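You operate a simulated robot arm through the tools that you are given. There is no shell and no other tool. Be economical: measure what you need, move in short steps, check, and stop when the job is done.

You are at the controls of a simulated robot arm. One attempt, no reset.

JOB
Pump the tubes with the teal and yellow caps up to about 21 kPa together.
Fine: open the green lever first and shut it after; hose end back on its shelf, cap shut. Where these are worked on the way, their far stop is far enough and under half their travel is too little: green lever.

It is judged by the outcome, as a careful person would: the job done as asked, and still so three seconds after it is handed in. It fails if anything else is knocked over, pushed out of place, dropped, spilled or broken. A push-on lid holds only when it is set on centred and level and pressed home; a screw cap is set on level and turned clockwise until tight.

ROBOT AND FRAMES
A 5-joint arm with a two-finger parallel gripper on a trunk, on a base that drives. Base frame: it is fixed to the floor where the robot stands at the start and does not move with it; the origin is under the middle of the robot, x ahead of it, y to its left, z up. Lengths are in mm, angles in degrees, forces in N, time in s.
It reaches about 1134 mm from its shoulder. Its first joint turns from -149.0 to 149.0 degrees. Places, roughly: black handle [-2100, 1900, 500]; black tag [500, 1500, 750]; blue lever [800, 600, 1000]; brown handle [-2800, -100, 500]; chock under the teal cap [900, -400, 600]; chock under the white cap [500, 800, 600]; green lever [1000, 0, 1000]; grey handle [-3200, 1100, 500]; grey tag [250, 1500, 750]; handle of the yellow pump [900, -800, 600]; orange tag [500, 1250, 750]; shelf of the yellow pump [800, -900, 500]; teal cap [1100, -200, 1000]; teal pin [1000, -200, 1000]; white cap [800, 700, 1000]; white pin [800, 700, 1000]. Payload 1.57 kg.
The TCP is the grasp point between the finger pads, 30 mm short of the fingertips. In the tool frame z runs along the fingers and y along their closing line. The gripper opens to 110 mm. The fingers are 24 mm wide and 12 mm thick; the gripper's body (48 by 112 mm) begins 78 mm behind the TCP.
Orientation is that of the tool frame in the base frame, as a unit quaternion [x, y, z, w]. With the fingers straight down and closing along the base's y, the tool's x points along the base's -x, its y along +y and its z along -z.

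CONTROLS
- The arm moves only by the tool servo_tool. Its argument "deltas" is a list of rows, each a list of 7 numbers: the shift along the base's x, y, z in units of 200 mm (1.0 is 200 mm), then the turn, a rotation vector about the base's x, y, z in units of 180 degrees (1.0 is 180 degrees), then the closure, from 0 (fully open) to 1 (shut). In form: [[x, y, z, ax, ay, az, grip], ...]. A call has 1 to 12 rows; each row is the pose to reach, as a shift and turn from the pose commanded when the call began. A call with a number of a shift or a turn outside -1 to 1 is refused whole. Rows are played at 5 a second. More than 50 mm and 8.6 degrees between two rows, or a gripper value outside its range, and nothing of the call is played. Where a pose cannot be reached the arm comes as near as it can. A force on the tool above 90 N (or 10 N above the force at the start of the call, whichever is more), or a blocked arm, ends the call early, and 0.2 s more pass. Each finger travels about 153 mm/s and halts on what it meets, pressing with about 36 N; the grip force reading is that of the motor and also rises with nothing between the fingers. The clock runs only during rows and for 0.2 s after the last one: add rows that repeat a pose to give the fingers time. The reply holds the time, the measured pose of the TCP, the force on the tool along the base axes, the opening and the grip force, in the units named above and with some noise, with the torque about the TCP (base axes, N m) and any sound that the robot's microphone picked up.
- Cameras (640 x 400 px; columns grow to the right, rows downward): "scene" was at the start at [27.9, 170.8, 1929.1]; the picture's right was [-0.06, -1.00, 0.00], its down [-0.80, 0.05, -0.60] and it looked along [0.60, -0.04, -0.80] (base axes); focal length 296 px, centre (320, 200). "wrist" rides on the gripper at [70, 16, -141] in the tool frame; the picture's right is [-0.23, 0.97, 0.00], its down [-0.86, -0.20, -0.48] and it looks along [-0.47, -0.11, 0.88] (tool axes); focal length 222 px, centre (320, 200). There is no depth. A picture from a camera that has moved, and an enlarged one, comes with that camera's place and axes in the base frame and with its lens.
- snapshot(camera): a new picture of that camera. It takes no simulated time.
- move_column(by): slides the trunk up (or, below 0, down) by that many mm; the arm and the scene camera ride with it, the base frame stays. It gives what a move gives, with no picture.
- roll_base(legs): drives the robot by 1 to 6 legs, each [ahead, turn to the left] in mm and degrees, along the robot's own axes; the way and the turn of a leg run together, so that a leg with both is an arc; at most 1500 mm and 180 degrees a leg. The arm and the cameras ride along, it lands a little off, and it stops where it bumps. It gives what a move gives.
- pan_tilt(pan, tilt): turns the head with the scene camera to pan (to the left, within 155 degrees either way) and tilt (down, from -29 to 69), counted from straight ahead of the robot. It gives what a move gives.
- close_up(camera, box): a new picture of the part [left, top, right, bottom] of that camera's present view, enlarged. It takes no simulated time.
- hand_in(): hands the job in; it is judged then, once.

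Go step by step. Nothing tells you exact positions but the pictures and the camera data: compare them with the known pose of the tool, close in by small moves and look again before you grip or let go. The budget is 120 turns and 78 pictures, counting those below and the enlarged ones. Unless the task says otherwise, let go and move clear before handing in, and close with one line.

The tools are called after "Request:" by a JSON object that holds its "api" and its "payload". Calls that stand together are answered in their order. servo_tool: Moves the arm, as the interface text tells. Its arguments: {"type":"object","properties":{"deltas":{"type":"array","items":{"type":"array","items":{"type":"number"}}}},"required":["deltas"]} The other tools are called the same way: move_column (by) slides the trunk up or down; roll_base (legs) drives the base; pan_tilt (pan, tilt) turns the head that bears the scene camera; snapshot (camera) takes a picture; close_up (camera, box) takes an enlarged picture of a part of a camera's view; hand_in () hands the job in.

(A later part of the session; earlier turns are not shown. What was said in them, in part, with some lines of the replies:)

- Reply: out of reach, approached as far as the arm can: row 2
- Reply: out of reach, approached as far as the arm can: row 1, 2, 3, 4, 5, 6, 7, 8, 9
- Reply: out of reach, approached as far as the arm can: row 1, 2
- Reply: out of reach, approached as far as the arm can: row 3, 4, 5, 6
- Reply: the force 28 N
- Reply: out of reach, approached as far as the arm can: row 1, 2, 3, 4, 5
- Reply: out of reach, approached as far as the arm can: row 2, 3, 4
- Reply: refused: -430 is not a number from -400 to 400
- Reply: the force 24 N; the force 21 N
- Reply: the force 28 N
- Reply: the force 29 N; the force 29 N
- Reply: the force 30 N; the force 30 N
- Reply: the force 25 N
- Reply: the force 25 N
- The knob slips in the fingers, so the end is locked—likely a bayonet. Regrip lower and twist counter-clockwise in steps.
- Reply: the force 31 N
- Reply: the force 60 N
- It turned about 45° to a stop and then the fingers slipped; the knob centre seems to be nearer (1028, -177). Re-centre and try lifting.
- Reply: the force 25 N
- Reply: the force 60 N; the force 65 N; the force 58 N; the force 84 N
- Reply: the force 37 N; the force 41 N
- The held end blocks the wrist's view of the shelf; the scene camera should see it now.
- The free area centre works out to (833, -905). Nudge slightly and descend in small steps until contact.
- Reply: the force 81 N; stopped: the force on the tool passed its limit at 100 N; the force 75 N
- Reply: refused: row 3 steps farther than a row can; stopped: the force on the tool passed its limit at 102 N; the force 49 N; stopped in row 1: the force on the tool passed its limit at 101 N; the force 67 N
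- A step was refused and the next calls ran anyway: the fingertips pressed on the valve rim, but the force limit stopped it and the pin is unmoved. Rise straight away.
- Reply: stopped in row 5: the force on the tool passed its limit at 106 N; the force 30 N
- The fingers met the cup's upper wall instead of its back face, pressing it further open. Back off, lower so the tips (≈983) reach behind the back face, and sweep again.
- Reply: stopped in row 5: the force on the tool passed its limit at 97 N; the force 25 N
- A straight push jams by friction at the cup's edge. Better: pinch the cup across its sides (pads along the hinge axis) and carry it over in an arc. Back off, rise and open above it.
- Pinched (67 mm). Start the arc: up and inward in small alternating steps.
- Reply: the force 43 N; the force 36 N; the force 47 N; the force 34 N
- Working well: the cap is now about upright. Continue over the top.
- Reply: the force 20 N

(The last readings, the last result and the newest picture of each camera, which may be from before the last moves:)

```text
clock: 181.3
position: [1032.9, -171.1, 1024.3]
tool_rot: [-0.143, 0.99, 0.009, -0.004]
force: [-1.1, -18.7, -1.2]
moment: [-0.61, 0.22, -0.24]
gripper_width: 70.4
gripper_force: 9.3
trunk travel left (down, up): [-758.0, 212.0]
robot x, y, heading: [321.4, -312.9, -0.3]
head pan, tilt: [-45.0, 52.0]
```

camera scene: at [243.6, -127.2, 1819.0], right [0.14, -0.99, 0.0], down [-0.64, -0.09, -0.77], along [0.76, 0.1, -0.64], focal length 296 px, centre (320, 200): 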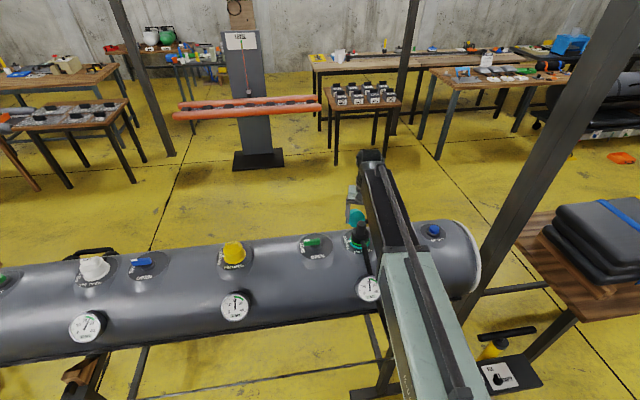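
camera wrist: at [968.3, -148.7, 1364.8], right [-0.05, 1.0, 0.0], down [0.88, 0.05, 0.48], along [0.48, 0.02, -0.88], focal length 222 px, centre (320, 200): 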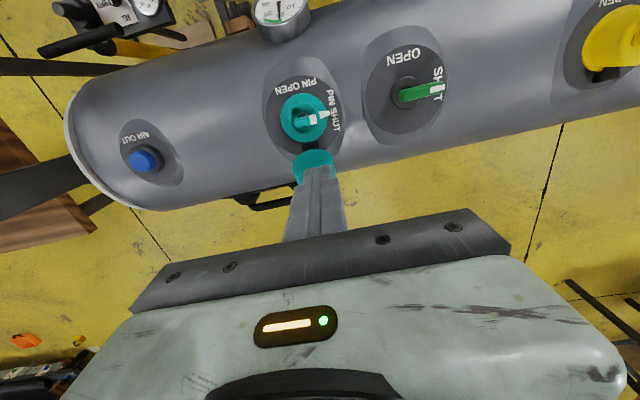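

The cap seems over the valve. Draw it down a bit, release, rise and look.

Request:
{"api": "servo_tool", "payload": {"deltas": [[-0.025, -0.01, 0, 0, 0, 0, 0.5]]}}

Request:
{"api": "move_column", "payload": {"by": -10}}

Request:
{"api": "servo_tool", "payload": {"deltas": [[0, 0, 0, 0, 0, 0, 0.2], [0, 0, 0, 0, 0, 0, 0.07], [0, 0, 0, 0, 0, 0, 0.07]]}}

Request:
{"api": "move_column", "payload": {"by": 130}}

Request:
{"api": "close_up", "payload": {"camera": "wrist", "box": [180, 0, 460, 240]}}

```text
clock: 181.7
position: [1029.8, -172.4, 1023.4]
tool_rot: [-0.142, 0.99, 0.01, -0.002]
force: [12.9, -14.3, -2.6]
moment: [-0.33, -0.33, 0.25]
gripper_width: 70.3
gripper_force: 8.5
trunk travel left (down, up): [-758.0, 212.0]
robot x, y, heading: [321.7, -310.3, -0.3]
head pan, tilt: [-45.0, 52.0]
```

```text
clock: 182.3
position: [1028.4, -173.5, 1014.0]
tool_rot: [-0.143, 0.99, 0.009, -0.004]
force: [-0.9, -17.9, -3.2]
moment: [-0.46, 0.19, -0.22]
gripper_width: 70.2
gripper_force: 8.8
trunk travel left (down, up): [-748.0, 222.0]
robot x, y, heading: [322.6, -313.7, -0.0]
head pan, tilt: [-45.0, 52.0]
```

```text
clock: 183.1
position: [1028.4, -171.1, 1014.5]
tool_rot: [-0.143, 0.99, 0.009, -0.003]
force: [0.6, -0.8, -0.4]
moment: [0.03, 0.02, -0.04]
gripper_width: 102.5
gripper_force: 0.0
trunk travel left (down, up): [-748.0, 222.0]
robot x, y, heading: [323.2, -312.0, -0.2]
head pan, tilt: [-45.0, 52.0]
```

```text
clock: 184.6
position: [1029.8, -171.5, 1144.2]
tool_rot: [-0.143, 0.99, 0.01, -0.003]
force: [-0.2, -0.5, -1.5]
moment: [-0.04, -0.01, 0.02]
gripper_width: 102.3
gripper_force: 0.1
trunk travel left (down, up): [-878.0, 92.0]
robot x, y, heading: [326.0, -311.9, -0.3]
head pan, tilt: [-45.0, 52.0]
```

```text
1.67 times, centred on (320, 120) of wrist
camera zoom: at [959.6, -177.1, 1287.6], right [-0.06, 1.0, 0.02], down [0.88, 0.04, 0.47], along [0.47, 0.04, -0.88], focal length 370 px, centre (320, 333)
```

zoom: 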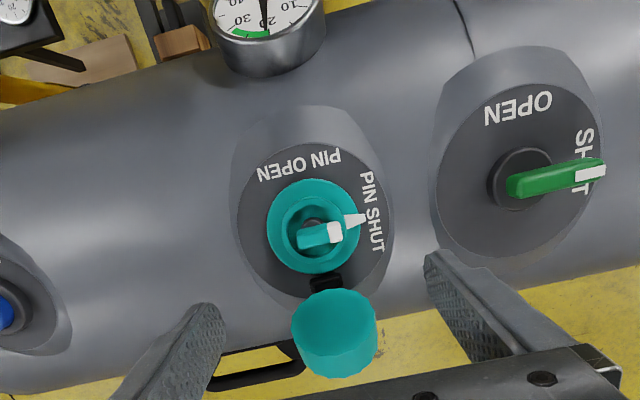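

The cap sprang back open on release, because I stopped ~20 mm short of its closed height. I'll repeat, pinching on the cup's axis (lower), with full closure, and press it down before letting go.

Request:
{"api": "servo_tool", "payload": {"deltas": [[0.15, 0.04, 0, 0, 0, 0, 0.07], [0.3, 0.08, 0, 0, 0, 0, 0.07], [0.452, 0.1225, 0, 0, 0, 0, 0.07]]}}

```text
clock: 185.4
position: [1119.7, -149.2, 1144.8]
tool_rot: [-0.142, 0.99, 0.01, -0.004]
force: [0.3, -0.6, 0.9]
moment: [0.01, 0.01, 0.02]
gripper_width: 102.0
gripper_force: 0.2
trunk travel left (down, up): [-878.0, 92.0]
robot x, y, heading: [323.4, -308.5, -0.4]
head pan, tilt: [-45.0, 52.0]
```

Request:
{"api": "move_column", "payload": {"by": -152}}

Request:
{"api": "servo_tool", "payload": {"deltas": [[0, 0.005, 0, 0, 0, 0, 0.3], [0, 0.005, 0, 0, 0, 0, 0.6], [0, 0.005, 0, 0, 0, 0, 1], [0, 0.005, 0, 0, 0, 0, 1]]}}

```text
clock: 187.2
position: [1118.2, -148.2, 992.5]
tool_rot: [-0.141, 0.99, 0.009, -0.003]
force: [1.1, 0.5, 0.5]
moment: [-0.02, -0.01, 0.02]
gripper_width: 102.0
gripper_force: 0.0
trunk travel left (down, up): [-726.0, 244.0]
robot x, y, heading: [321.7, -309.6, -0.1]
head pan, tilt: [-45.0, 52.0]
```

```text
clock: 188.2
position: [1118.2, -147.3, 992.2]
tool_rot: [-0.142, 0.99, 0.01, -0.004]
force: [-1.0, 0.7, -0.2]
moment: [-0.11, -0.04, -0.47]
gripper_width: 67.2
gripper_force: 44.9
trunk travel left (down, up): [-726.0, 244.0]
robot x, y, heading: [323.6, -308.9, -0.0]
head pan, tilt: [-45.0, 52.0]
```

Request:
{"api": "move_column", "payload": {"by": 15}}

Request:
{"api": "servo_tool", "payload": {"deltas": [[-0.0623, -0.0185, 0, 0, 0, 0, 1]]}}

Request:
{"api": "move_column", "payload": {"by": 10}}

Request:
{"api": "servo_tool", "payload": {"deltas": [[-0.0815, -0.0241, 0, 0, 0, 0, 1]]}}

Request:
{"api": "move_column", "payload": {"by": 4}}

```text
clock: 188.8
position: [1118.5, -147.6, 1007.7]
tool_rot: [-0.143, 0.99, 0.009, -0.004]
force: [-21.9, -4.8, -28.2]
moment: [0.26, -0.45, -0.32]
gripper_width: 67.4
gripper_force: 44.5
trunk travel left (down, up): [-741.0, 229.0]
robot x, y, heading: [326.1, -314.5, -0.2]
head pan, tilt: [-45.0, 52.0]
```

```text
clock: 189.2
position: [1109.9, -149.6, 1007.4]
tool_rot: [-0.143, 0.99, 0.01, 0.0]
force: [30.1, 9.9, 21.3]
moment: [-0.01, -0.21, -0.51]
gripper_width: 67.7
gripper_force: 44.8
trunk travel left (down, up): [-741.0, 229.0]
robot x, y, heading: [323.9, -311.1, -0.2]
head pan, tilt: [-45.0, 52.0]
```

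```text
clock: 189.8
position: [1106.3, -150.6, 1015.5]
tool_rot: [-0.143, 0.99, 0.008, -0.006]
force: [-19.2, -3.3, -40.4]
moment: [-0.17, -0.58, 0.15]
gripper_width: 67.4
gripper_force: 44.9
trunk travel left (down, up): [-751.0, 219.0]
robot x, y, heading: [324.3, -309.0, -0.4]
head pan, tilt: [-45.0, 52.0]
```

```text
clock: 190.2
position: [1093.3, -154.5, 1018.8]
tool_rot: [-0.144, 0.99, 0.008, -0.002]
force: [26.1, 4.2, 15.2]
moment: [0.39, -0.73, 0.71]
gripper_width: 67.8
gripper_force: 45.1
trunk travel left (down, up): [-751.0, 219.0]
robot x, y, heading: [324.0, -306.1, -0.2]
head pan, tilt: [-45.0, 52.0]
```

```text
clock: 190.8
position: [1092.2, -155.8, 1018.7]
tool_rot: [-0.142, 0.99, 0.009, -0.006]
force: [3.2, -0.8, -37.2]
moment: [0.29, -0.8, 0.49]
gripper_width: 67.1
gripper_force: 45.2
trunk travel left (down, up): [-755.0, 215.0]
robot x, y, heading: [325.0, -307.2, -0.3]
head pan, tilt: [-45.0, 52.0]
```

Request:
{"api": "servo_tool", "payload": {"deltas": [[-0.0455, -0.0135, 0, 0, 0, 0, 1], [-0.0911, -0.027, 0, 0, 0, 0, 1]]}}

```text
clock: 191.3
position: [1075.9, -159.0, 1019.1]
tool_rot: [-0.143, 0.99, 0.01, -0.001]
force: [27.0, 3.8, -5.0]
moment: [0.51, -1.09, 0.87]
gripper_width: 67.9
gripper_force: 45.2
trunk travel left (down, up): [-755.0, 215.0]
robot x, y, heading: [323.0, -309.4, -0.2]
head pan, tilt: [-45.0, 52.0]
```

Holding on the arc. Continue over and down, following the circle.

Request:
{"api": "servo_tool", "payload": {"deltas": [[-0.0528, -0.0156, 0, 0, 0, 0, 1]]}}

Request:
{"api": "move_column", "payload": {"by": -3}}

Request:
{"api": "servo_tool", "payload": {"deltas": [[-0.048, -0.0142, 0, 0, 0, 0, 1]]}}

Request:
{"api": "move_column", "payload": {"by": -4}}

```text
clock: 191.8
position: [1063.8, -163.2, 1018.9]
tool_rot: [-0.143, 0.99, 0.007, -0.002]
force: [25.4, 1.8, -9.0]
moment: [0.13, -0.95, 0.99]
gripper_width: 67.9
gripper_force: 45.2
trunk travel left (down, up): [-755.0, 215.0]
robot x, y, heading: [324.4, -310.6, 0.0]
head pan, tilt: [-45.0, 52.0]
```

```text
clock: 192.3
position: [1061.8, -164.0, 1018.4]
tool_rot: [-0.143, 0.99, 0.008, -0.003]
force: [20.9, -2.7, 16.7]
moment: [-0.07, -1.12, 0.99]
gripper_width: 67.8
gripper_force: 44.7
trunk travel left (down, up): [-752.0, 218.0]
robot x, y, heading: [322.7, -307.6, -0.1]
head pan, tilt: [-45.0, 52.0]
```

```text
clock: 192.7
position: [1055.3, -166.0, 1016.6]
tool_rot: [-0.142, 0.99, 0.01, -0.001]
force: [28.6, -0.7, -2.5]
moment: [-0.05, -1.04, 1.14]
gripper_width: 67.7
gripper_force: 45.0
trunk travel left (down, up): [-752.0, 218.0]
robot x, y, heading: [326.9, -310.3, -0.1]
head pan, tilt: [-45.0, 52.0]
```

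```text
clock: 193.2
position: [1052.7, -166.1, 1013.8]
tool_rot: [-0.142, 0.99, 0.01, -0.002]
force: [18.2, -6.0, 15.8]
moment: [-0.26, -1.09, 1.14]
gripper_width: 67.6
gripper_force: 45.5
trunk travel left (down, up): [-748.0, 222.0]
robot x, y, heading: [323.3, -310.3, -0.1]
head pan, tilt: [-45.0, 52.0]
```

Request:
{"api": "servo_tool", "payload": {"deltas": [[-0.0432, -0.0128, 0, 0, 0, 0, 1]]}}

Request:
{"api": "move_column", "payload": {"by": -5}}

Request:
{"api": "servo_tool", "payload": {"deltas": [[-0.0384, -0.0114, 0, 0, 0, 0, 1]]}}

Request:
{"api": "move_column", "payload": {"by": -6}}

Request:
{"api": "servo_tool", "payload": {"deltas": [[-0.0288, -0.0085, 0, 0, 0, 0, 1]]}}

Request:
{"api": "move_column", "payload": {"by": -7}}

```text
clock: 193.6
position: [1045.9, -169.6, 1012.3]
tool_rot: [-0.143, 0.99, 0.009, -0.001]
force: [30.3, -5.2, -4.2]
moment: [-0.11, -0.97, 0.91]
gripper_width: 68.1
gripper_force: 44.9
trunk travel left (down, up): [-748.0, 222.0]
robot x, y, heading: [324.8, -316.8, -0.5]
head pan, tilt: [-45.0, 52.0]
```

```text
clock: 194.1
position: [1043.1, -170.2, 1009.6]
tool_rot: [-0.142, 0.99, 0.01, -0.003]
force: [19.1, -10.4, 15.1]
moment: [-0.35, -1.22, 0.98]
gripper_width: 67.4
gripper_force: 45.1
trunk travel left (down, up): [-743.0, 227.0]
robot x, y, heading: [329.1, -312.7, -0.1]
head pan, tilt: [-45.0, 52.0]
```

```text
clock: 194.5
position: [1039.4, -170.6, 1007.6]
tool_rot: [-0.141, 0.99, 0.009, 0.0]
force: [34.1, -8.2, -0.3]
moment: [-0.18, -0.98, 0.74]
gripper_width: 67.8
gripper_force: 45.0
trunk travel left (down, up): [-743.0, 227.0]
robot x, y, heading: [325.9, -311.5, -0.1]
head pan, tilt: [-45.0, 52.0]
```

```text
clock: 195.1
position: [1035.7, -172.4, 1004.3]
tool_rot: [-0.143, 0.99, 0.009, -0.002]
force: [19.0, -14.4, 14.2]
moment: [-0.44, -1.13, 0.66]
gripper_width: 67.8
gripper_force: 45.6
trunk travel left (down, up): [-737.0, 233.0]
robot x, y, heading: [325.5, -310.4, -0.3]
head pan, tilt: [-45.0, 52.0]
```

```text
clock: 195.5
position: [1033.3, -172.8, 1001.1]
tool_rot: [-0.144, 0.99, 0.01, 0.0]
force: [33.2, -9.3, 3.6]
moment: [-0.17, -0.97, 0.64]
gripper_width: 67.6
gripper_force: 45.0
trunk travel left (down, up): [-737.0, 233.0]
robot x, y, heading: [327.1, -309.2, -0.2]
head pan, tilt: [-45.0, 52.0]
```

```text
clock: 196.1
position: [1030.4, -173.7, 998.8]
tool_rot: [-0.142, 0.99, 0.009, 0.001]
force: [41.6, -6.0, 72.7]
moment: [-2.62, -0.02, 0.76]
gripper_width: 67.7
gripper_force: 45.1
trunk travel left (down, up): [-730.0, 240.0]
robot x, y, heading: [327.1, -311.8, -0.0]
head pan, tilt: [-45.0, 52.0]
```

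The cap is nearly closed (~5° off), with one fingertip touching the plate. Unload slightly, release, and rise clear; then I'll press it home from above, feeling for contact at cap height.

Request:
{"api": "move_column", "payload": {"by": 2}}

Request:
{"api": "servo_tool", "payload": {"deltas": [[0, 0, 0, 0, 0, 0, 0.3], [0, 0, 0, 0, 0, 0, 0.2], [0, 0, 0, 0, 0, 0, 0.2]]}}

Request:
{"api": "move_column", "payload": {"by": 110}}

Request:
{"api": "close_up", "payload": {"camera": "wrist", "box": [160, 0, 480, 240]}}

```text
clock: 196.6
position: [1030.6, -174.3, 998.1]
tool_rot: [-0.143, 0.99, 0.009, 0.001]
force: [31.5, -8.7, 42.9]
moment: [-1.87, -1.38, 0.88]
gripper_width: 67.4
gripper_force: 44.7
trunk travel left (down, up): [-732.0, 238.0]
robot x, y, heading: [322.7, -310.4, -0.4]
head pan, tilt: [-45.0, 52.0]
```

```text
clock: 197.4
position: [1028.9, -170.4, 998.3]
tool_rot: [-0.143, 0.99, 0.009, -0.002]
force: [18.3, 18.4, 33.4]
moment: [-0.76, -0.96, 1.12]
gripper_width: 76.1
gripper_force: 0.0
trunk travel left (down, up): [-732.0, 238.0]
robot x, y, heading: [323.1, -313.8, -0.2]
head pan, tilt: [-45.0, 52.0]
```

```text
clock: 198.8
position: [1028.5, -171.3, 1108.5]
tool_rot: [-0.143, 0.99, 0.009, -0.003]
force: [0.2, -0.8, -0.3]
moment: [-0.02, 0.02, 0.01]
gripper_width: 88.1
gripper_force: 0.0
trunk travel left (down, up): [-842.0, 128.0]
robot x, y, heading: [323.0, -309.2, -0.3]
head pan, tilt: [-45.0, 52.0]
```

```text
1.67 times, centred on (320, 120) of wrist
camera zoom: at [959.7, -177.6, 1251.6], right [-0.06, 1.0, 0.02], down [0.88, 0.04, 0.47], along [0.47, 0.04, -0.88], focal length 370 px, centre (320, 333)
```

zoom: 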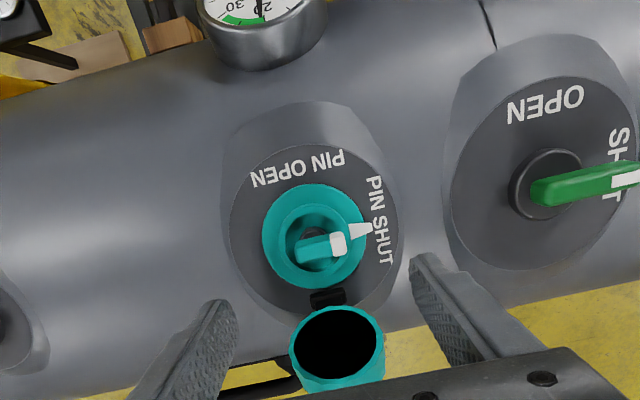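

It reopened — the hinge is springy and the fingertips bottomed on the plate before the cap was pressed on. Third try: grip with the fingertips only (18 mm higher on the fingers) so the cap can be pushed fully down onto the valve while held.

Request:
{"api": "servo_tool", "payload": {"deltas": [[0.15, 0.04, 0, 0, 0, 0, 0.07], [0.3, 0.08, 0, 0, 0, 0, 0.07], [0.452, 0.115, 0, 0, 0, 0, 0.07]]}}

Request:
{"api": "move_column", "payload": {"by": -98}}

Request:
{"api": "servo_tool", "payload": {"deltas": [[0, 0, 0, 0, 0, 0, 0.3], [0, 0, 0, 0, 0, 0, 0.6], [0, 0, 0, 0, 0, 0, 1], [0, 0, 0, 0, 0, 0, 1]]}}

```text
clock: 199.6
position: [1121.8, -148.5, 1107.7]
tool_rot: [-0.143, 0.99, 0.009, -0.003]
force: [0.0, 0.3, 0.1]
moment: [0.05, 0.0, 0.03]
gripper_width: 102.2
gripper_force: 0.1
trunk travel left (down, up): [-842.0, 128.0]
robot x, y, heading: [325.9, -307.2, 0.0]
head pan, tilt: [-45.0, 52.0]
```

```text
clock: 200.9
position: [1120.4, -148.9, 1010.2]
tool_rot: [-0.143, 0.99, 0.01, -0.003]
force: [0.1, 0.1, 1.0]
moment: [0.0, -0.02, 0.0]
gripper_width: 102.4
gripper_force: 0.0
trunk travel left (down, up): [-744.0, 226.0]
robot x, y, heading: [324.7, -310.1, -0.4]
head pan, tilt: [-45.0, 52.0]
```

```text
clock: 201.9
position: [1119.6, -146.9, 1010.7]
tool_rot: [-0.142, 0.99, 0.01, -0.002]
force: [-4.8, 11.3, -2.4]
moment: [0.43, 0.09, -0.36]
gripper_width: 67.2
gripper_force: 44.9
trunk travel left (down, up): [-744.0, 226.0]
robot x, y, heading: [323.6, -309.8, -0.2]
head pan, tilt: [-45.0, 52.0]
```

Request:
{"api": "move_column", "payload": {"by": 15}}

Request:
{"api": "servo_tool", "payload": {"deltas": [[-0.0623, -0.0175, 0, 0, 0, 0, 1]]}}

Request:
{"api": "move_column", "payload": {"by": 9}}

Request:
{"api": "servo_tool", "payload": {"deltas": [[-0.0815, -0.0241, 0, 0, 0, 0, 1]]}}

Request:
{"api": "move_column", "payload": {"by": 3}}

Request:
{"api": "servo_tool", "payload": {"deltas": [[-0.0455, -0.0135, 0, 0, 0, 0, 1], [-0.0911, -0.027, 0, 0, 0, 0, 1]]}}

```text
clock: 202.5
position: [1119.0, -147.9, 1025.1]
tool_rot: [-0.143, 0.99, 0.008, -0.004]
force: [-26.4, 8.6, -27.2]
moment: [0.25, -0.02, -0.28]
gripper_width: 67.4
gripper_force: 44.6
trunk travel left (down, up): [-759.0, 211.0]
robot x, y, heading: [323.3, -308.4, -0.2]
head pan, tilt: [-45.0, 52.0]
```

```text
clock: 202.9
position: [1110.0, -150.8, 1027.0]
tool_rot: [-0.142, 0.99, 0.009, 0.001]
force: [26.7, 19.2, 22.2]
moment: [0.32, -0.61, -0.7]
gripper_width: 67.4
gripper_force: 45.1
trunk travel left (down, up): [-759.0, 211.0]
robot x, y, heading: [322.9, -308.9, -0.1]
head pan, tilt: [-45.0, 52.0]
```

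```text
clock: 203.5
position: [1106.8, -152.7, 1032.8]
tool_rot: [-0.142, 0.99, 0.007, -0.006]
force: [-19.1, 7.1, -38.0]
moment: [0.02, -0.31, -0.01]
gripper_width: 67.3
gripper_force: 45.1
trunk travel left (down, up): [-768.0, 202.0]
robot x, y, heading: [325.6, -308.2, -0.2]
head pan, tilt: [-45.0, 52.0]
```

```text
clock: 203.9
position: [1093.2, -154.4, 1034.7]
tool_rot: [-0.144, 0.99, 0.009, -0.002]
force: [21.9, 15.8, 16.7]
moment: [0.64, -1.05, 0.45]
gripper_width: 67.9
gripper_force: 45.1
trunk travel left (down, up): [-768.0, 202.0]
robot x, y, heading: [325.8, -311.5, -0.2]
head pan, tilt: [-45.0, 52.0]
```

```text
clock: 204.4
position: [1095.7, -156.3, 1033.4]
tool_rot: [-0.142, 0.99, 0.009, -0.003]
force: [9.3, 14.0, -24.2]
moment: [0.46, -1.23, 0.44]
gripper_width: 67.4
gripper_force: 44.8
trunk travel left (down, up): [-771.0, 199.0]
robot x, y, heading: [324.7, -311.5, -0.3]
head pan, tilt: [-45.0, 52.0]
```

```text
clock: 205.0
position: [1075.9, -160.1, 1036.6]
tool_rot: [-0.143, 0.99, 0.009, -0.001]
force: [19.6, 16.1, 8.3]
moment: [0.6, -1.3, 1.2]
gripper_width: 67.0
gripper_force: 44.3
trunk travel left (down, up): [-771.0, 199.0]
robot x, y, heading: [320.4, -310.7, -0.4]
head pan, tilt: [-45.0, 52.0]
```

Holding well, top of the arc at z≈1036. Continue over and down, a little further in this time.

Request:
{"api": "servo_tool", "payload": {"deltas": [[-0.0528, -0.0166, 0, 0, 0, 0, 1]]}}

Request:
{"api": "move_column", "payload": {"by": -3}}

Request:
{"api": "servo_tool", "payload": {"deltas": [[-0.048, -0.0152, 0, 0, 0, 0, 1]]}}

Request:
{"api": "move_column", "payload": {"by": -4}}

Request:
{"api": "servo_tool", "payload": {"deltas": [[-0.048, -0.0142, 0, 0, 0, 0, 1]]}}

Request:
{"api": "move_column", "payload": {"by": -5}}

Request:
{"api": "servo_tool", "payload": {"deltas": [[-0.0432, -0.0128, 0, 0, 0, 0, 1]]}}

Request:
{"api": "move_column", "payload": {"by": -6}}

Request:
{"api": "servo_tool", "payload": {"deltas": [[-0.0336, -0.01, 0, 0, 0, 0, 1]]}}

```text
clock: 205.4
position: [1065.2, -162.9, 1035.9]
tool_rot: [-0.143, 0.99, 0.009, -0.001]
force: [20.6, 16.8, 0.5]
moment: [0.41, -1.44, 1.12]
gripper_width: 67.4
gripper_force: 45.1
trunk travel left (down, up): [-771.0, 199.0]
robot x, y, heading: [326.5, -312.5, 0.0]
head pan, tilt: [-45.0, 52.0]
```

```text
clock: 206.0
position: [1063.0, -165.0, 1033.5]
tool_rot: [-0.142, 0.99, 0.008, -0.002]
force: [14.3, 15.0, 20.6]
moment: [0.21, -1.33, 1.28]
gripper_width: 67.3
gripper_force: 45.1
trunk travel left (down, up): [-768.0, 202.0]
robot x, y, heading: [321.8, -310.6, -0.3]
head pan, tilt: [-45.0, 52.0]
```

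```text
clock: 206.4
position: [1055.8, -167.0, 1032.3]
tool_rot: [-0.143, 0.99, 0.008, -0.002]
force: [21.5, 17.2, 1.0]
moment: [0.2, -1.49, 1.11]
gripper_width: 67.9
gripper_force: 45.2
trunk travel left (down, up): [-768.0, 202.0]
robot x, y, heading: [323.6, -308.1, -0.3]
head pan, tilt: [-45.0, 52.0]
```

```text
clock: 206.9
position: [1052.1, -167.6, 1030.2]
tool_rot: [-0.143, 0.99, 0.009, -0.003]
force: [13.0, 12.9, 19.8]
moment: [-0.03, -1.37, 1.35]
gripper_width: 67.3
gripper_force: 45.1
trunk travel left (down, up): [-764.0, 206.0]
robot x, y, heading: [324.2, -311.6, -0.3]
head pan, tilt: [-45.0, 52.0]
```

```text
clock: 207.3
position: [1047.2, -169.0, 1028.1]
tool_rot: [-0.143, 0.99, 0.008, -0.002]
force: [24.4, 15.9, -2.7]
moment: [-0.02, -1.5, 0.94]
gripper_width: 67.6
gripper_force: 45.1
trunk travel left (down, up): [-764.0, 206.0]
robot x, y, heading: [324.0, -309.4, -0.2]
head pan, tilt: [-45.0, 52.0]
```

```text
clock: 207.8
position: [1043.0, -169.8, 1024.6]
tool_rot: [-0.143, 0.99, 0.008, -0.002]
force: [11.7, 12.1, 16.1]
moment: [-0.18, -1.36, 1.06]
gripper_width: 67.5
gripper_force: 45.1
trunk travel left (down, up): [-759.0, 211.0]
robot x, y, heading: [323.9, -310.8, -0.3]
head pan, tilt: [-45.0, 52.0]
```

```text
clock: 208.2
position: [1039.1, -172.3, 1023.3]
tool_rot: [-0.142, 0.99, 0.009, -0.001]
force: [26.4, 14.8, -0.8]
moment: [-0.14, -1.42, 0.75]
gripper_width: 67.5
gripper_force: 44.7
trunk travel left (down, up): [-759.0, 211.0]
robot x, y, heading: [324.3, -311.7, -0.1]
head pan, tilt: [-45.0, 52.0]
```

```text
clock: 208.8
position: [1034.3, -172.8, 1021.3]
tool_rot: [-0.143, 0.99, 0.008, -0.003]
force: [10.7, 9.5, 16.0]
moment: [-0.22, -1.36, 0.85]
gripper_width: 67.5
gripper_force: 45.2
trunk travel left (down, up): [-753.0, 217.0]
robot x, y, heading: [322.7, -310.5, -0.1]
head pan, tilt: [-45.0, 52.0]
```

```text
clock: 209.2
position: [1030.9, -173.3, 1017.7]
tool_rot: [-0.142, 0.99, 0.009, -0.001]
force: [27.2, 14.5, 1.0]
moment: [-0.12, -1.43, 0.55]
gripper_width: 67.7
gripper_force: 44.8
trunk travel left (down, up): [-753.0, 217.0]
robot x, y, heading: [322.8, -307.6, -0.0]
head pan, tilt: [-45.0, 52.0]
```

Request:
{"api": "move_column", "payload": {"by": -6}}

Request:
{"api": "servo_tool", "payload": {"deltas": [[-0.0192, -0.0057, 0, 0, 0, 0, 1]]}}

Request:
{"api": "move_column", "payload": {"by": -5}}

```text
clock: 209.7
position: [1027.9, -174.3, 1013.5]
tool_rot: [-0.142, 0.99, 0.009, -0.002]
force: [10.0, 9.9, 15.0]
moment: [0.17, -1.19, 0.54]
gripper_width: 67.6
gripper_force: 44.7
trunk travel left (down, up): [-747.0, 223.0]
robot x, y, heading: [322.8, -309.7, -0.4]
head pan, tilt: [-45.0, 52.0]
```

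```text
clock: 210.1
position: [1025.7, -175.9, 1013.0]
tool_rot: [-0.143, 0.99, 0.008, -0.002]
force: [19.6, 10.7, 9.6]
moment: [0.21, -1.26, 0.51]
gripper_width: 67.6
gripper_force: 44.8
trunk travel left (down, up): [-747.0, 223.0]
robot x, y, heading: [326.3, -309.1, -0.2]
head pan, tilt: [-45.0, 52.0]
```

```text
clock: 210.7
position: [1022.5, -175.0, 1008.9]
tool_rot: [-0.143, 0.99, 0.009, -0.003]
force: [5.0, 6.3, 15.8]
moment: [0.09, -1.16, 0.37]
gripper_width: 67.3
gripper_force: 45.2
trunk travel left (down, up): [-742.0, 228.0]
robot x, y, heading: [320.2, -307.7, -0.4]
head pan, tilt: [-45.0, 52.0]
```

Request:
{"api": "move_column", "payload": {"by": -4}}

Request:
{"api": "move_column", "payload": {"by": -4}}

```text
clock: 211.2
position: [1022.3, -176.8, 1006.8]
tool_rot: [-0.143, 0.99, 0.008, -0.004]
force: [-4.0, 3.1, 15.3]
moment: [-0.51, -0.82, -0.08]
gripper_width: 67.5
gripper_force: 45.7
trunk travel left (down, up): [-738.0, 232.0]
robot x, y, heading: [325.0, -307.8, -0.2]
head pan, tilt: [-45.0, 52.0]
```

```text
clock: 211.7
position: [1021.5, -176.4, 1002.1]
tool_rot: [-0.143, 0.99, 0.008, -0.003]
force: [-8.0, 0.8, 17.1]
moment: [-0.75, -0.92, 0.13]
gripper_width: 67.5
gripper_force: 45.0
trunk travel left (down, up): [-734.0, 236.0]
robot x, y, heading: [322.9, -310.4, -0.5]
head pan, tilt: [-45.0, 52.0]
```

Request:
{"api": "move_column", "payload": {"by": -3}}

Request:
{"api": "move_column", "payload": {"by": -3}}

```text
clock: 212.2
position: [1022.3, -176.5, 998.7]
tool_rot: [-0.142, 0.99, 0.009, -0.001]
force: [-10.4, 0.8, 16.9]
moment: [-0.7, -0.89, 0.25]
gripper_width: 67.8
gripper_force: 45.5
trunk travel left (down, up): [-731.0, 239.0]
robot x, y, heading: [325.6, -311.8, -0.5]
head pan, tilt: [-45.0, 52.0]
```

```text
clock: 212.8
position: [1021.6, -177.0, 998.5]
tool_rot: [-0.142, 0.99, 0.008, 0.001]
force: [13.0, 5.9, 78.0]
moment: [-2.88, -0.58, 0.18]
gripper_width: 67.5
gripper_force: 45.2
trunk travel left (down, up): [-728.0, 242.0]
robot x, y, heading: [321.4, -308.4, -0.4]
head pan, tilt: [-45.0, 52.0]
```

The forces suggest the cap met the valve near TCP z≈1007 and was drawn down to the plate limit. Unload a little, release, and rise; then probe from above at cap height to learn whether it stayed shut.

Request:
{"api": "move_column", "payload": {"by": 3}}

Request:
{"api": "servo_tool", "payload": {"deltas": [[0, 0, 0, 0, 0, 0, 0.34], [0, 0, 0, 0, 0, 0, 0.25], [0, 0, 0, 0, 0, 0, 0.25]]}}

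Request:
{"api": "move_column", "payload": {"by": 100}}

Request:
{"api": "snapshot", "payload": {"camera": "wrist"}}

```text
clock: 213.3
position: [1022.1, -176.1, 998.3]
tool_rot: [-0.143, 0.99, 0.009, -0.002]
force: [0.5, 2.5, 33.7]
moment: [-1.56, -1.35, 0.64]
gripper_width: 67.5
gripper_force: 44.6
trunk travel left (down, up): [-731.0, 239.0]
robot x, y, heading: [326.0, -308.8, -0.2]
head pan, tilt: [-45.0, 52.0]
```

```text
clock: 214.1
position: [1022.5, -174.5, 998.7]
tool_rot: [-0.143, 0.99, 0.01, -0.002]
force: [-8.0, 11.8, 20.9]
moment: [-0.4, -0.2, -0.02]
gripper_width: 70.9
gripper_force: 0.1
trunk travel left (down, up): [-731.0, 239.0]
robot x, y, heading: [320.4, -311.6, 0.1]
head pan, tilt: [-45.0, 52.0]
```

```text
clock: 215.4
position: [1024.1, -177.6, 1097.8]
tool_rot: [-0.143, 0.99, 0.009, -0.003]
force: [0.1, 0.2, -0.2]
moment: [0.0, 0.01, -0.03]
gripper_width: 82.7
gripper_force: 0.1
trunk travel left (down, up): [-831.0, 139.0]
robot x, y, heading: [323.1, -309.8, -0.3]
head pan, tilt: [-45.0, 52.0]
```

```text
refused: no pictures are left
```

No pictures remain, so I'll feel: close the fingers and descend in small steps; contact well above the valve (tips ≥1010) means the cap is shut.

Request:
{"api": "servo_tool", "payload": {"deltas": [[0.01, 0.01, 0, 0, 0, 0, 0.6], [0.01, 0.01, 0, 0, 0, 0, 1], [0.01, 0.01, 0, 0, 0, 0, 1], [0.01, 0.01, 0, 0, 0, 0, 1]]}}

Request:
{"api": "move_column", "payload": {"by": -30}}

Request:
{"api": "move_column", "payload": {"by": -6}}

Request:
{"api": "move_column", "payload": {"by": -6}}

Request:
{"api": "move_column", "payload": {"by": -6}}

Request:
{"api": "move_column", "payload": {"by": -5}}

```text
clock: 216.4
position: [1026.6, -173.4, 1097.3]
tool_rot: [-0.142, 0.99, 0.009, -0.003]
force: [0.1, 0.0, -0.4]
moment: [0.01, -0.01, 0.02]
gripper_width: 0.0
gripper_force: 21.4
trunk travel left (down, up): [-831.0, 139.0]
robot x, y, heading: [325.6, -309.8, 0.0]
head pan, tilt: [-45.0, 52.0]
```

```text
clock: 217.2
position: [1026.5, -175.3, 1067.0]
tool_rot: [-0.143, 0.99, 0.009, -0.003]
force: [-0.1, -0.6, 0.2]
moment: [-0.02, 0.02, 0.04]
gripper_width: 0.0
gripper_force: 21.2
trunk travel left (down, up): [-801.0, 169.0]
robot x, y, heading: [327.2, -312.4, -0.0]
head pan, tilt: [-45.0, 52.0]
```

```text
clock: 217.7
position: [1025.7, -174.5, 1061.1]
tool_rot: [-0.142, 0.99, 0.01, -0.003]
force: [-0.7, -0.1, -0.2]
moment: [-0.04, 0.02, 0.0]
gripper_width: 0.0
gripper_force: 21.7
trunk travel left (down, up): [-795.0, 175.0]
robot x, y, heading: [324.8, -307.4, 0.1]
head pan, tilt: [-45.0, 52.0]
```

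```text
clock: 218.3
position: [1027.2, -175.0, 1054.6]
tool_rot: [-0.143, 0.99, 0.009, -0.004]
force: [0.1, 0.0, 0.4]
moment: [-0.02, 0.01, 0.05]
gripper_width: 0.1
gripper_force: 21.1
trunk travel left (down, up): [-789.0, 181.0]
robot x, y, heading: [322.9, -311.4, -0.1]
head pan, tilt: [-45.0, 52.0]
```

```text
clock: 218.8
position: [1027.6, -174.6, 1049.7]
tool_rot: [-0.143, 0.99, 0.009, -0.003]
force: [-1.0, 0.0, 0.6]
moment: [0.0, 0.02, 0.0]
gripper_width: 0.1
gripper_force: 22.0
trunk travel left (down, up): [-783.0, 187.0]
robot x, y, heading: [322.7, -306.2, -0.2]
head pan, tilt: [-45.0, 52.0]
```

```text
clock: 219.4
position: [1025.9, -174.5, 1044.1]
tool_rot: [-0.142, 0.99, 0.009, -0.003]
force: [0.4, -0.5, -0.7]
moment: [0.0, -0.01, 0.05]
gripper_width: 0.0
gripper_force: 21.6
trunk travel left (down, up): [-778.0, 192.0]
robot x, y, heading: [326.0, -310.8, -0.0]
head pan, tilt: [-45.0, 52.0]
```

Request:
{"api": "move_column", "payload": {"by": -5}}

Request:
{"api": "move_column", "payload": {"by": -5}}

Request:
{"api": "move_column", "payload": {"by": -4}}

```text
clock: 219.9
position: [1026.1, -174.3, 1039.8]
tool_rot: [-0.143, 0.99, 0.009, -0.003]
force: [0.7, -0.7, 0.2]
moment: [-0.01, 0.01, 0.02]
gripper_width: 0.0
gripper_force: 21.8
trunk travel left (down, up): [-773.0, 197.0]
robot x, y, heading: [327.3, -309.9, -0.4]
head pan, tilt: [-45.0, 52.0]
```

```text
clock: 220.4
position: [1025.8, -175.5, 1035.2]
tool_rot: [-0.142, 0.99, 0.009, -0.003]
force: [0.1, 0.4, -0.2]
moment: [0.0, 0.0, 0.01]
gripper_width: 0.0
gripper_force: 21.0
trunk travel left (down, up): [-768.0, 202.0]
robot x, y, heading: [322.3, -306.4, -0.4]
head pan, tilt: [-45.0, 52.0]
```

```text
clock: 221.0
position: [1025.5, -173.8, 1032.6]
tool_rot: [-0.142, 0.99, 0.009, 0.0]
force: [12.7, 1.9, 34.4]
moment: [-0.13, -0.51, 0.04]
gripper_width: 0.0
gripper_force: 21.3
trunk travel left (down, up): [-764.0, 206.0]
robot x, y, heading: [323.1, -309.8, -0.3]
head pan, tilt: [-45.0, 52.0]
```

The contact came at tips ≈1002, about valve-rim height, so the cap is open again; I back off at once. New plan: push from behind with closed fingers while raising (so friction lifts the cup instead of jamming), then keep pushing over the top and press down in one continuous motion.

Request:
{"api": "move_column", "payload": {"by": 110}}

Request:
{"api": "servo_tool", "payload": {"deltas": [[0.21, 0.061, 0, 0, 0, 0, 1], [0.42, 0.122, 0, 0, 0, 0, 1], [0.63, 0.183, 0, 0, 0, 0, 1], [0.835, 0.245, 0, 0, 0, 0, 1]]}}

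```text
clock: 222.4
position: [1025.7, -175.1, 1141.3]
tool_rot: [-0.142, 0.99, 0.009, -0.002]
force: [0.8, -0.3, -1.1]
moment: [-0.06, 0.0, 0.02]
gripper_width: 0.2
gripper_force: 21.1
trunk travel left (down, up): [-874.0, 96.0]
robot x, y, heading: [324.6, -311.0, -0.2]
head pan, tilt: [-45.0, 52.0]
```

```text
clock: 223.4
position: [1195.3, -124.2, 1140.4]
tool_rot: [-0.143, 0.99, 0.01, -0.003]
force: [0.6, -0.1, 0.0]
moment: [-0.03, -0.01, 0.0]
gripper_width: 0.0
gripper_force: 21.4
trunk travel left (down, up): [-874.0, 96.0]
robot x, y, heading: [323.4, -311.4, -0.1]
head pan, tilt: [-45.0, 52.0]
```

Request:
{"api": "move_column", "payload": {"by": -110}}

Request:
{"api": "servo_tool", "payload": {"deltas": [[-0.075, -0.022, 0, 0, 0, 0, 1], [-0.144, -0.0425, 0, 0, 0, 0, 1], [-0.163, -0.048, 0, 0, 0, 0, 1]]}}

Request:
{"api": "servo_tool", "payload": {"deltas": [[-0.02, -0.006, 0, 0, 0, 0, 1]]}}

```text
clock: 224.8
position: [1195.6, -124.7, 1031.1]
tool_rot: [-0.142, 0.99, 0.01, -0.002]
force: [-0.5, 0.1, -0.4]
moment: [-0.04, -0.05, -0.02]
gripper_width: 0.0
gripper_force: 21.1
trunk travel left (down, up): [-764.0, 206.0]
robot x, y, heading: [325.6, -309.7, -0.1]
head pan, tilt: [-45.0, 52.0]
```

```text
clock: 225.6
position: [1162.4, -134.4, 1029.5]
tool_rot: [-0.143, 0.99, 0.009, -0.004]
force: [0.1, 0.0, -0.4]
moment: [-0.01, -0.03, 0.0]
gripper_width: 0.3
gripper_force: 20.7
trunk travel left (down, up): [-764.0, 206.0]
robot x, y, heading: [323.5, -310.9, -0.5]
head pan, tilt: [-45.0, 52.0]
```

```text
clock: 226.0
position: [1158.3, -136.4, 1030.4]
tool_rot: [-0.143, 0.99, 0.009, -0.003]
force: [-0.8, 0.0, -0.6]
moment: [-0.02, 0.01, 0.04]
gripper_width: 0.1
gripper_force: 21.4
trunk travel left (down, up): [-764.0, 206.0]
robot x, y, heading: [323.2, -307.9, -0.2]
head pan, tilt: [-45.0, 52.0]
```

Request:
{"api": "servo_tool", "payload": {"deltas": [[-0.02, -0.006, 0, 0, 0, 0, 1]]}}

Request:
{"api": "servo_tool", "payload": {"deltas": [[-0.015, -0.0045, 0, 0, 0, 0, 1]]}}

```text
clock: 226.4
position: [1155.4, -136.9, 1029.4]
tool_rot: [-0.142, 0.99, 0.01, -0.002]
force: [7.9, 2.7, 3.8]
moment: [0.02, -0.21, 0.01]
gripper_width: 0.2
gripper_force: 21.7
trunk travel left (down, up): [-764.0, 206.0]
robot x, y, heading: [323.4, -307.6, -0.1]
head pan, tilt: [-45.0, 52.0]
```

```text
clock: 226.8
position: [1155.7, -136.5, 1029.3]
tool_rot: [-0.142, 0.99, 0.01, 0.0]
force: [32.6, 9.7, 16.5]
moment: [0.19, -0.73, 0.05]
gripper_width: 0.0
gripper_force: 21.2
trunk travel left (down, up): [-764.0, 206.0]
robot x, y, heading: [319.7, -309.5, 0.0]
head pan, tilt: [-45.0, 52.0]
```

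Contact at the cup's outer edge (z≈1007). Now raise to lift it by friction.

Request:
{"api": "move_column", "payload": {"by": 8}}

Request:
{"api": "servo_tool", "payload": {"deltas": [[-0.02, -0.006, 0, 0, 0, 0, 1]]}}

```text
clock: 227.4
position: [1150.8, -139.1, 1039.1]
tool_rot: [-0.142, 0.99, 0.009, -0.005]
force: [-0.4, -0.4, -1.0]
moment: [0.0, -0.03, -0.02]
gripper_width: 0.0
gripper_force: 21.2
trunk travel left (down, up): [-772.0, 198.0]
robot x, y, heading: [325.0, -310.7, -0.4]
head pan, tilt: [-45.0, 52.0]
```

```text
clock: 227.8
position: [1146.9, -139.6, 1038.1]
tool_rot: [-0.143, 0.99, 0.009, -0.003]
force: [1.3, 0.0, -0.4]
moment: [0.02, -0.02, -0.02]
gripper_width: 0.0
gripper_force: 21.1
trunk travel left (down, up): [-772.0, 198.0]
robot x, y, heading: [321.9, -311.7, -0.1]
head pan, tilt: [-45.0, 52.0]
```

Slipped over the edge. Back off, go lower for more overlap (tips ≈990), press harder, then raise.

Request:
{"api": "servo_tool", "payload": {"deltas": [[0.1, 0.03, 0, 0, 0, 0, 1], [0.15, 0.045, 0, 0, 0, 0, 1]]}}

Request:
{"api": "move_column", "payload": {"by": -19}}

Request:
{"api": "servo_tool", "payload": {"deltas": [[-0.05, -0.015, 0, 0, 0, 0, 1], [-0.09, -0.027, 0, 0, 0, 0, 1]]}}

Request:
{"api": "servo_tool", "payload": {"deltas": [[-0.02, -0.006, 0, 0, 0, 0, 1]]}}

Request:
{"api": "servo_tool", "payload": {"deltas": [[-0.015, -0.0045, 0, 0, 0, 0, 1]]}}

```text
clock: 228.4
position: [1179.5, -130.8, 1039.0]
tool_rot: [-0.142, 0.99, 0.009, -0.004]
force: [0.3, 0.1, 0.3]
moment: [0.03, -0.01, 0.0]
gripper_width: 0.2
gripper_force: 21.0
trunk travel left (down, up): [-772.0, 198.0]
robot x, y, heading: [325.3, -307.7, -0.2]
head pan, tilt: [-45.0, 52.0]
```

```text
clock: 229.0
position: [1179.6, -130.4, 1018.9]
tool_rot: [-0.143, 0.99, 0.009, -0.002]
force: [0.2, -0.6, -0.5]
moment: [0.01, -0.01, -0.02]
gripper_width: 0.1
gripper_force: 20.6
trunk travel left (down, up): [-753.0, 217.0]
robot x, y, heading: [319.0, -308.7, -0.3]
head pan, tilt: [-45.0, 52.0]
```

```text
clock: 229.6
position: [1160.7, -135.7, 1019.3]
tool_rot: [-0.143, 0.99, 0.009, -0.003]
force: [-0.3, -0.2, -0.2]
moment: [-0.02, -0.03, 0.0]
gripper_width: 0.3
gripper_force: 21.1
trunk travel left (down, up): [-753.0, 217.0]
robot x, y, heading: [323.2, -312.4, -0.2]
head pan, tilt: [-45.0, 52.0]
```

```text
clock: 230.0
position: [1157.8, -136.8, 1019.3]
tool_rot: [-0.143, 0.99, 0.009, -0.003]
force: [-0.4, -0.2, -0.5]
moment: [0.0, -0.02, -0.01]
gripper_width: 0.0
gripper_force: 21.4
trunk travel left (down, up): [-753.0, 217.0]
robot x, y, heading: [323.9, -310.2, 0.1]
head pan, tilt: [-45.0, 52.0]
```

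```text
clock: 230.4
position: [1157.0, -136.9, 1018.8]
tool_rot: [-0.143, 0.99, 0.009, -0.002]
force: [19.1, 5.5, 8.1]
moment: [0.02, -0.25, 0.07]
gripper_width: 0.0
gripper_force: 21.4
trunk travel left (down, up): [-753.0, 217.0]
robot x, y, heading: [324.1, -312.7, -0.3]
head pan, tilt: [-45.0, 52.0]
```

Request:
{"api": "servo_tool", "payload": {"deltas": [[-0.02, -0.006, 0, 0, 0, 0, 1]]}}

Request:
{"api": "move_column", "payload": {"by": 7}}

```text
clock: 230.8
position: [1156.3, -137.7, 1017.3]
tool_rot: [-0.143, 0.99, 0.009, 0.002]
force: [48.8, 13.2, 23.3]
moment: [0.14, -0.55, 0.1]
gripper_width: 0.0
gripper_force: 20.9
trunk travel left (down, up): [-753.0, 217.0]
robot x, y, heading: [323.4, -308.6, 0.0]
head pan, tilt: [-45.0, 52.0]
```

```text
clock: 231.4
position: [1146.4, -140.6, 1027.7]
tool_rot: [-0.143, 0.99, 0.01, -0.005]
force: [1.1, -0.3, 0.7]
moment: [0.0, 0.02, 0.03]
gripper_width: 0.0
gripper_force: 20.7
trunk travel left (down, up): [-760.0, 210.0]
robot x, y, heading: [323.7, -311.9, -0.3]
head pan, tilt: [-45.0, 52.0]
```

The cap jumped inward with the finger following freely—it's light and now leans on the fingers. Keep following it: up and inward in small steps.

Request:
{"api": "servo_tool", "payload": {"deltas": [[-0.03, -0.009, 0, 0, 0, 0, 1]]}}

Request:
{"api": "move_column", "payload": {"by": 8}}

Request:
{"api": "servo_tool", "payload": {"deltas": [[-0.03, -0.009, 0, 0, 0, 0, 1]]}}

```text
clock: 231.8
position: [1143.2, -140.7, 1026.3]
tool_rot: [-0.143, 0.99, 0.01, -0.004]
force: [0.6, -1.4, 0.3]
moment: [-0.02, -0.02, -0.03]
gripper_width: 0.0
gripper_force: 21.0
trunk travel left (down, up): [-760.0, 210.0]
robot x, y, heading: [322.5, -308.9, -0.3]
head pan, tilt: [-45.0, 52.0]
```

```text
clock: 232.4
position: [1144.0, -139.9, 1034.4]
tool_rot: [-0.142, 0.99, 0.009, -0.003]
force: [1.1, 0.6, 0.1]
moment: [-0.03, -0.01, -0.03]
gripper_width: 0.0
gripper_force: 21.2
trunk travel left (down, up): [-768.0, 202.0]
robot x, y, heading: [321.0, -309.9, 0.0]
head pan, tilt: [-45.0, 52.0]
```

```text
clock: 232.8
position: [1138.2, -140.5, 1035.1]
tool_rot: [-0.143, 0.99, 0.009, -0.002]
force: [0.5, 0.1, -0.1]
moment: [-0.03, 0.04, 0.02]
gripper_width: 0.0
gripper_force: 21.5
trunk travel left (down, up): [-768.0, 202.0]
robot x, y, heading: [322.1, -307.5, 0.1]
head pan, tilt: [-45.0, 52.0]
```

Request:
{"api": "move_column", "payload": {"by": 14}}

Request:
{"api": "servo_tool", "payload": {"deltas": [[-0.048, -0.0142, 0, 0, 0, 0, 1], [-0.096, -0.0284, 0, 0, 0, 0, 1]]}}

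Request:
{"api": "move_column", "payload": {"by": 5}}

Request:
{"api": "servo_tool", "payload": {"deltas": [[-0.048, -0.0142, 0, 0, 0, 0, 1], [-0.096, -0.0284, 0, 0, 0, 0, 1]]}}

```text
clock: 233.4
position: [1138.5, -140.7, 1048.0]
tool_rot: [-0.142, 0.99, 0.009, -0.003]
force: [1.0, 0.6, 0.5]
moment: [0.01, -0.02, 0.02]
gripper_width: 0.0
gripper_force: 20.9
trunk travel left (down, up): [-782.0, 188.0]
robot x, y, heading: [320.7, -307.7, -0.1]
head pan, tilt: [-45.0, 52.0]
```

```text
clock: 234.0
position: [1118.2, -146.6, 1048.6]
tool_rot: [-0.143, 0.99, 0.008, -0.005]
force: [0.9, -0.4, 1.4]
moment: [0.03, -0.04, 0.03]
gripper_width: 0.0
gripper_force: 21.4
trunk travel left (down, up): [-782.0, 188.0]
robot x, y, heading: [324.4, -310.6, -0.1]
head pan, tilt: [-45.0, 52.0]
```

```text
clock: 234.5
position: [1117.5, -147.0, 1053.3]
tool_rot: [-0.143, 0.99, 0.009, -0.004]
force: [0.0, -0.6, 1.1]
moment: [0.03, 0.02, 0.01]
gripper_width: 0.0
gripper_force: 21.6
trunk travel left (down, up): [-787.0, 183.0]
robot x, y, heading: [321.1, -308.5, 0.0]
head pan, tilt: [-45.0, 52.0]
```

```text
clock: 235.1
position: [1097.3, -153.1, 1053.6]
tool_rot: [-0.142, 0.99, 0.01, -0.003]
force: [-0.1, -0.2, 0.6]
moment: [0.02, -0.01, 0.0]
gripper_width: 0.2
gripper_force: 21.1
trunk travel left (down, up): [-787.0, 183.0]
robot x, y, heading: [322.2, -314.1, -0.1]
head pan, tilt: [-45.0, 52.0]
```

Request:
{"api": "move_column", "payload": {"by": 6}}

Request:
{"api": "servo_tool", "payload": {"deltas": [[-0.048, -0.0142, 0, 0, 0, 0, 1], [-0.096, -0.0284, 0, 0, 0, 0, 1]]}}

Request:
{"api": "servo_tool", "payload": {"deltas": [[-0.048, -0.0142, 0, 0, 0, 0, 1], [-0.096, -0.0284, 0, 0, 0, 0, 1]]}}

Request:
{"api": "servo_tool", "payload": {"deltas": [[-0.048, -0.0142, 0, 0, 0, 0, 1], [-0.12, -0.0355, 0, 0, 0, 0, 1]]}}

```text
clock: 235.7
position: [1098.2, -154.0, 1059.3]
tool_rot: [-0.143, 0.99, 0.01, -0.003]
force: [0.9, 0.3, -0.6]
moment: [-0.01, -0.01, -0.02]
gripper_width: 0.2
gripper_force: 21.3
trunk travel left (down, up): [-793.0, 177.0]
robot x, y, heading: [320.5, -310.4, -0.3]
head pan, tilt: [-45.0, 52.0]
```

```text
clock: 236.3
position: [1080.0, -158.0, 1059.4]
tool_rot: [-0.143, 0.99, 0.009, -0.002]
force: [1.4, -0.3, 1.3]
moment: [-0.01, 0.02, 0.02]
gripper_width: 0.1
gripper_force: 21.2
trunk travel left (down, up): [-793.0, 177.0]
robot x, y, heading: [322.7, -312.6, -0.1]
head pan, tilt: [-45.0, 52.0]
```

```text
clock: 236.9
position: [1059.8, -163.4, 1059.0]
tool_rot: [-0.142, 0.99, 0.009, -0.004]
force: [-0.5, 0.2, -0.3]
moment: [0.0, 0.02, -0.02]
gripper_width: 0.0
gripper_force: 20.7
trunk travel left (down, up): [-793.0, 177.0]
robot x, y, heading: [323.8, -308.2, -0.1]
head pan, tilt: [-45.0, 52.0]
```

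```text
clock: 237.5
position: [1046.2, -167.3, 1057.5]
tool_rot: [-0.143, 0.99, 0.01, 0.004]
force: [61.6, 18.9, 26.9]
moment: [0.61, -1.46, -0.01]
gripper_width: 0.0
gripper_force: 20.9
trunk travel left (down, up): [-793.0, 177.0]
robot x, y, heading: [321.7, -311.5, -0.3]
head pan, tilt: [-45.0, 52.0]
```

Contact at z≈1033 right beside the valve axis: the cap has flipped over onto the valve and I'm against its LIFT tab. Back off slightly, rise, go over the centre and press down.

Request:
{"api": "servo_tool", "payload": {"deltas": [[0.05, 0.015, 0, 0, 0.004, 0, 1]]}}

Request:
{"api": "move_column", "payload": {"by": 25}}

Request:
{"api": "servo_tool", "payload": {"deltas": [[-0.06, -0.02, 0, 0, 0, 0, 1], [-0.15, -0.055, 0, 0, 0, 0, 1]]}}

Request:
{"api": "move_column", "payload": {"by": -10}}

Request:
{"api": "move_column", "payload": {"by": -6}}

```text
clock: 237.9
position: [1048.6, -168.3, 1057.2]
tool_rot: [-0.143, 0.99, 0.009, -0.009]
force: [16.5, 7.5, -6.1]
moment: [0.12, -0.56, -0.03]
gripper_width: 0.0
gripper_force: 21.4
trunk travel left (down, up): [-793.0, 177.0]
robot x, y, heading: [325.2, -310.5, -0.1]
head pan, tilt: [-45.0, 52.0]
```

```text
clock: 238.6
position: [1046.1, -169.2, 1085.2]
tool_rot: [-0.143, 0.99, 0.011, -0.01]
force: [-0.6, 0.6, 0.0]
moment: [0.01, -0.02, -0.01]
gripper_width: 0.1
gripper_force: 21.3
trunk travel left (down, up): [-818.0, 152.0]
robot x, y, heading: [320.4, -310.0, -0.1]
head pan, tilt: [-45.0, 52.0]
```

```text
clock: 239.2
position: [1015.6, -179.8, 1084.9]
tool_rot: [-0.143, 0.99, 0.01, -0.009]
force: [1.0, 0.0, -0.4]
moment: [0.01, -0.02, -0.03]
gripper_width: 0.0
gripper_force: 21.2
trunk travel left (down, up): [-818.0, 152.0]
robot x, y, heading: [325.8, -313.4, -0.1]
head pan, tilt: [-45.0, 52.0]
```

```text
clock: 239.8
position: [1016.7, -179.3, 1074.3]
tool_rot: [-0.143, 0.99, 0.01, -0.01]
force: [-0.1, 0.2, 0.2]
moment: [0.0, -0.01, 0.0]
gripper_width: 0.2
gripper_force: 21.5
trunk travel left (down, up): [-808.0, 162.0]
robot x, y, heading: [329.5, -309.1, -0.3]
head pan, tilt: [-45.0, 52.0]
```

```text
clock: 240.3
position: [1017.4, -178.8, 1069.0]
tool_rot: [-0.143, 0.99, 0.01, -0.009]
force: [-1.1, -0.4, -0.2]
moment: [0.01, 0.01, 0.02]
gripper_width: 0.0
gripper_force: 21.5
trunk travel left (down, up): [-802.0, 168.0]
robot x, y, heading: [324.3, -310.8, -0.4]
head pan, tilt: [-45.0, 52.0]
```

Request:
{"api": "servo_tool", "payload": {"deltas": [[0.04, 0.015, 0, 0, -0.006, 0, 1]]}}

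Request:
{"api": "move_column", "payload": {"by": -5}}

Request:
{"api": "move_column", "payload": {"by": -5}}

Request:
{"api": "move_column", "payload": {"by": -5}}

Request:
{"api": "move_column", "payload": {"by": -5}}

```text
clock: 240.7
position: [1025.7, -175.5, 1067.9]
tool_rot: [-0.143, 0.99, 0.009, 0.001]
force: [-0.4, 0.8, -0.3]
moment: [0.04, 0.0, -0.03]
gripper_width: 0.1
gripper_force: 21.2
trunk travel left (down, up): [-802.0, 168.0]
robot x, y, heading: [320.7, -312.1, -0.3]
head pan, tilt: [-45.0, 52.0]
```

```text
clock: 241.3
position: [1024.1, -176.7, 1062.8]
tool_rot: [-0.142, 0.99, 0.009, 0.001]
force: [-1.0, -0.1, -0.1]
moment: [-0.02, 0.0, 0.02]
gripper_width: 0.0
gripper_force: 21.3
trunk travel left (down, up): [-797.0, 173.0]
robot x, y, heading: [320.8, -313.0, 0.1]
head pan, tilt: [-45.0, 52.0]
```

```text
clock: 241.8
position: [1025.9, -175.3, 1060.2]
tool_rot: [-0.143, 0.99, 0.008, 0.001]
force: [7.2, 2.0, 25.7]
moment: [-0.07, -0.41, -0.01]
gripper_width: 0.3
gripper_force: 21.3
trunk travel left (down, up): [-792.0, 178.0]
robot x, y, heading: [324.5, -312.7, -0.3]
head pan, tilt: [-45.0, 52.0]
```

```text
clock: 242.3
position: [1024.4, -175.8, 1059.2]
tool_rot: [-0.143, 0.99, 0.008, 0.007]
force: [0.6, -1.3, 59.5]
moment: [-0.26, 0.12, 0.08]
gripper_width: 0.1
gripper_force: 21.5
trunk travel left (down, up): [-789.0, 181.0]
robot x, y, heading: [324.0, -310.1, -0.1]
head pan, tilt: [-45.0, 52.0]
stopped: the force on the tool passed its limit at 100 N (the readings are from after the stop); the commanded pose is now the measured one
```

```text
clock: 242.6
position: [1024.1, -176.8, 1058.5]
tool_rot: [-0.143, 0.99, 0.01, 0.009]
force: [-2.9, -2.5, 75.7]
moment: [-0.35, 0.25, 0.07]
gripper_width: 0.0
gripper_force: 21.8
trunk travel left (down, up): [-787.0, 183.0]
robot x, y, heading: [323.8, -313.9, -0.1]
head pan, tilt: [-45.0, 52.0]
stopped: the force on the tool passed its limit at 104 N (the readings are from after the stop); the commanded pose is now the measured one
```

The cap is felt at its tab height (≈1030) and was pressed with >100 N. Check again: rise, shift toward the side away from the hinge and press there too.

Request:
{"api": "move_column", "payload": {"by": 20}}

Request:
{"api": "servo_tool", "payload": {"deltas": [[-0.02, -0.0, 0, 0, 0.005, 0, 1], [-0.06, -0.015, 0, 0, 0.006, 0, 1]]}}

Request:
{"api": "move_column", "payload": {"by": -12}}

Request:
{"api": "move_column", "payload": {"by": -6}}

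Request:
{"api": "move_column", "payload": {"by": -5}}

```text
clock: 243.3
position: [1029.8, -176.2, 1073.8]
tool_rot: [-0.143, 0.99, 0.009, 0.007]
force: [-0.7, 1.1, 0.1]
moment: [0.01, -0.03, 0.04]
gripper_width: 0.0
gripper_force: 21.5
trunk travel left (down, up): [-807.0, 163.0]
robot x, y, heading: [323.3, -309.4, -0.2]
head pan, tilt: [-45.0, 52.0]
```

```text
clock: 243.9
position: [1018.7, -178.5, 1075.2]
tool_rot: [-0.142, 0.99, 0.01, -0.003]
force: [0.2, -0.2, 0.0]
moment: [0.01, 0.05, -0.02]
gripper_width: 0.0
gripper_force: 21.3
trunk travel left (down, up): [-807.0, 163.0]
robot x, y, heading: [323.4, -309.2, -0.1]
head pan, tilt: [-45.0, 52.0]
```

```text
clock: 244.5
position: [1017.3, -178.1, 1062.1]
tool_rot: [-0.142, 0.99, 0.011, -0.002]
force: [-0.4, -0.8, -0.1]
moment: [-0.02, 0.01, 0.04]
gripper_width: 0.0
gripper_force: 21.5
trunk travel left (down, up): [-795.0, 175.0]
robot x, y, heading: [320.8, -310.5, 0.1]
head pan, tilt: [-45.0, 52.0]
```

```text
clock: 245.1
position: [1017.4, -178.5, 1058.3]
tool_rot: [-0.143, 0.99, 0.01, 0.0]
force: [18.3, 2.1, 59.8]
moment: [0.05, -1.12, 0.04]
gripper_width: 0.0
gripper_force: 21.0
trunk travel left (down, up): [-789.0, 181.0]
robot x, y, heading: [324.2, -311.1, -0.4]
head pan, tilt: [-45.0, 52.0]
```

```text
clock: 245.4
position: [1016.0, -177.8, 1058.9]
tool_rot: [-0.143, 0.99, 0.011, 0.004]
force: [4.0, -0.1, 65.1]
moment: [-0.02, -0.74, 0.04]
gripper_width: 0.2
gripper_force: 21.6
trunk travel left (down, up): [-789.0, 181.0]
robot x, y, heading: [323.9, -313.6, 0.0]
head pan, tilt: [-45.0, 52.0]
stopped: the force on the tool passed its limit at 102 N (the readings are from after the stop); the commanded pose is now the measured one
```

The cap top is level at the same height on both spots and holds a 100 N press, so it is shut. Rise clear and hand in.

Request:
{"api": "move_column", "payload": {"by": 175}}

Request:
{"api": "servo_tool", "payload": {"deltas": [[-0.2, 0, 0, 0, 0, 0, 1], [-0.4, 0, 0, 0, 0, 0, 1], [-0.6, 0, 0, 0, 0, 0, 1]]}}

Request:
{"api": "hand_in", "payload": {}}

```text
clock: 247.4
position: [1021.3, -177.9, 1230.1]
tool_rot: [-0.142, 0.99, 0.011, 0.0]
force: [0.0, 0.3, -0.8]
moment: [-0.02, 0.01, 0.01]
gripper_width: 0.0
gripper_force: 21.0
trunk travel left (down, up): [-964.0, 6.0]
robot x, y, heading: [320.9, -306.6, -0.3]
head pan, tilt: [-45.0, 52.0]
```

```text
clock: 248.2
position: [898.7, -177.5, 1232.1]
tool_rot: [-0.143, 0.99, 0.011, 0.001]
force: [-0.4, 0.7, 0.1]
moment: [-0.02, -0.03, 0.02]
gripper_width: 0.0
gripper_force: 21.4
trunk travel left (down, up): [-964.0, 6.0]
robot x, y, heading: [322.8, -311.7, -0.4]
head pan, tilt: [-45.0, 52.0]
```

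```text
The job is handed in.
```

I pumped the teal and yellow tubes to 21 kPa together, shut the green lever, stood the hose end on its shelf and closed the teal cap; with my pictures used up, I confirmed the cap only by touch and took no final gauge reading after it.
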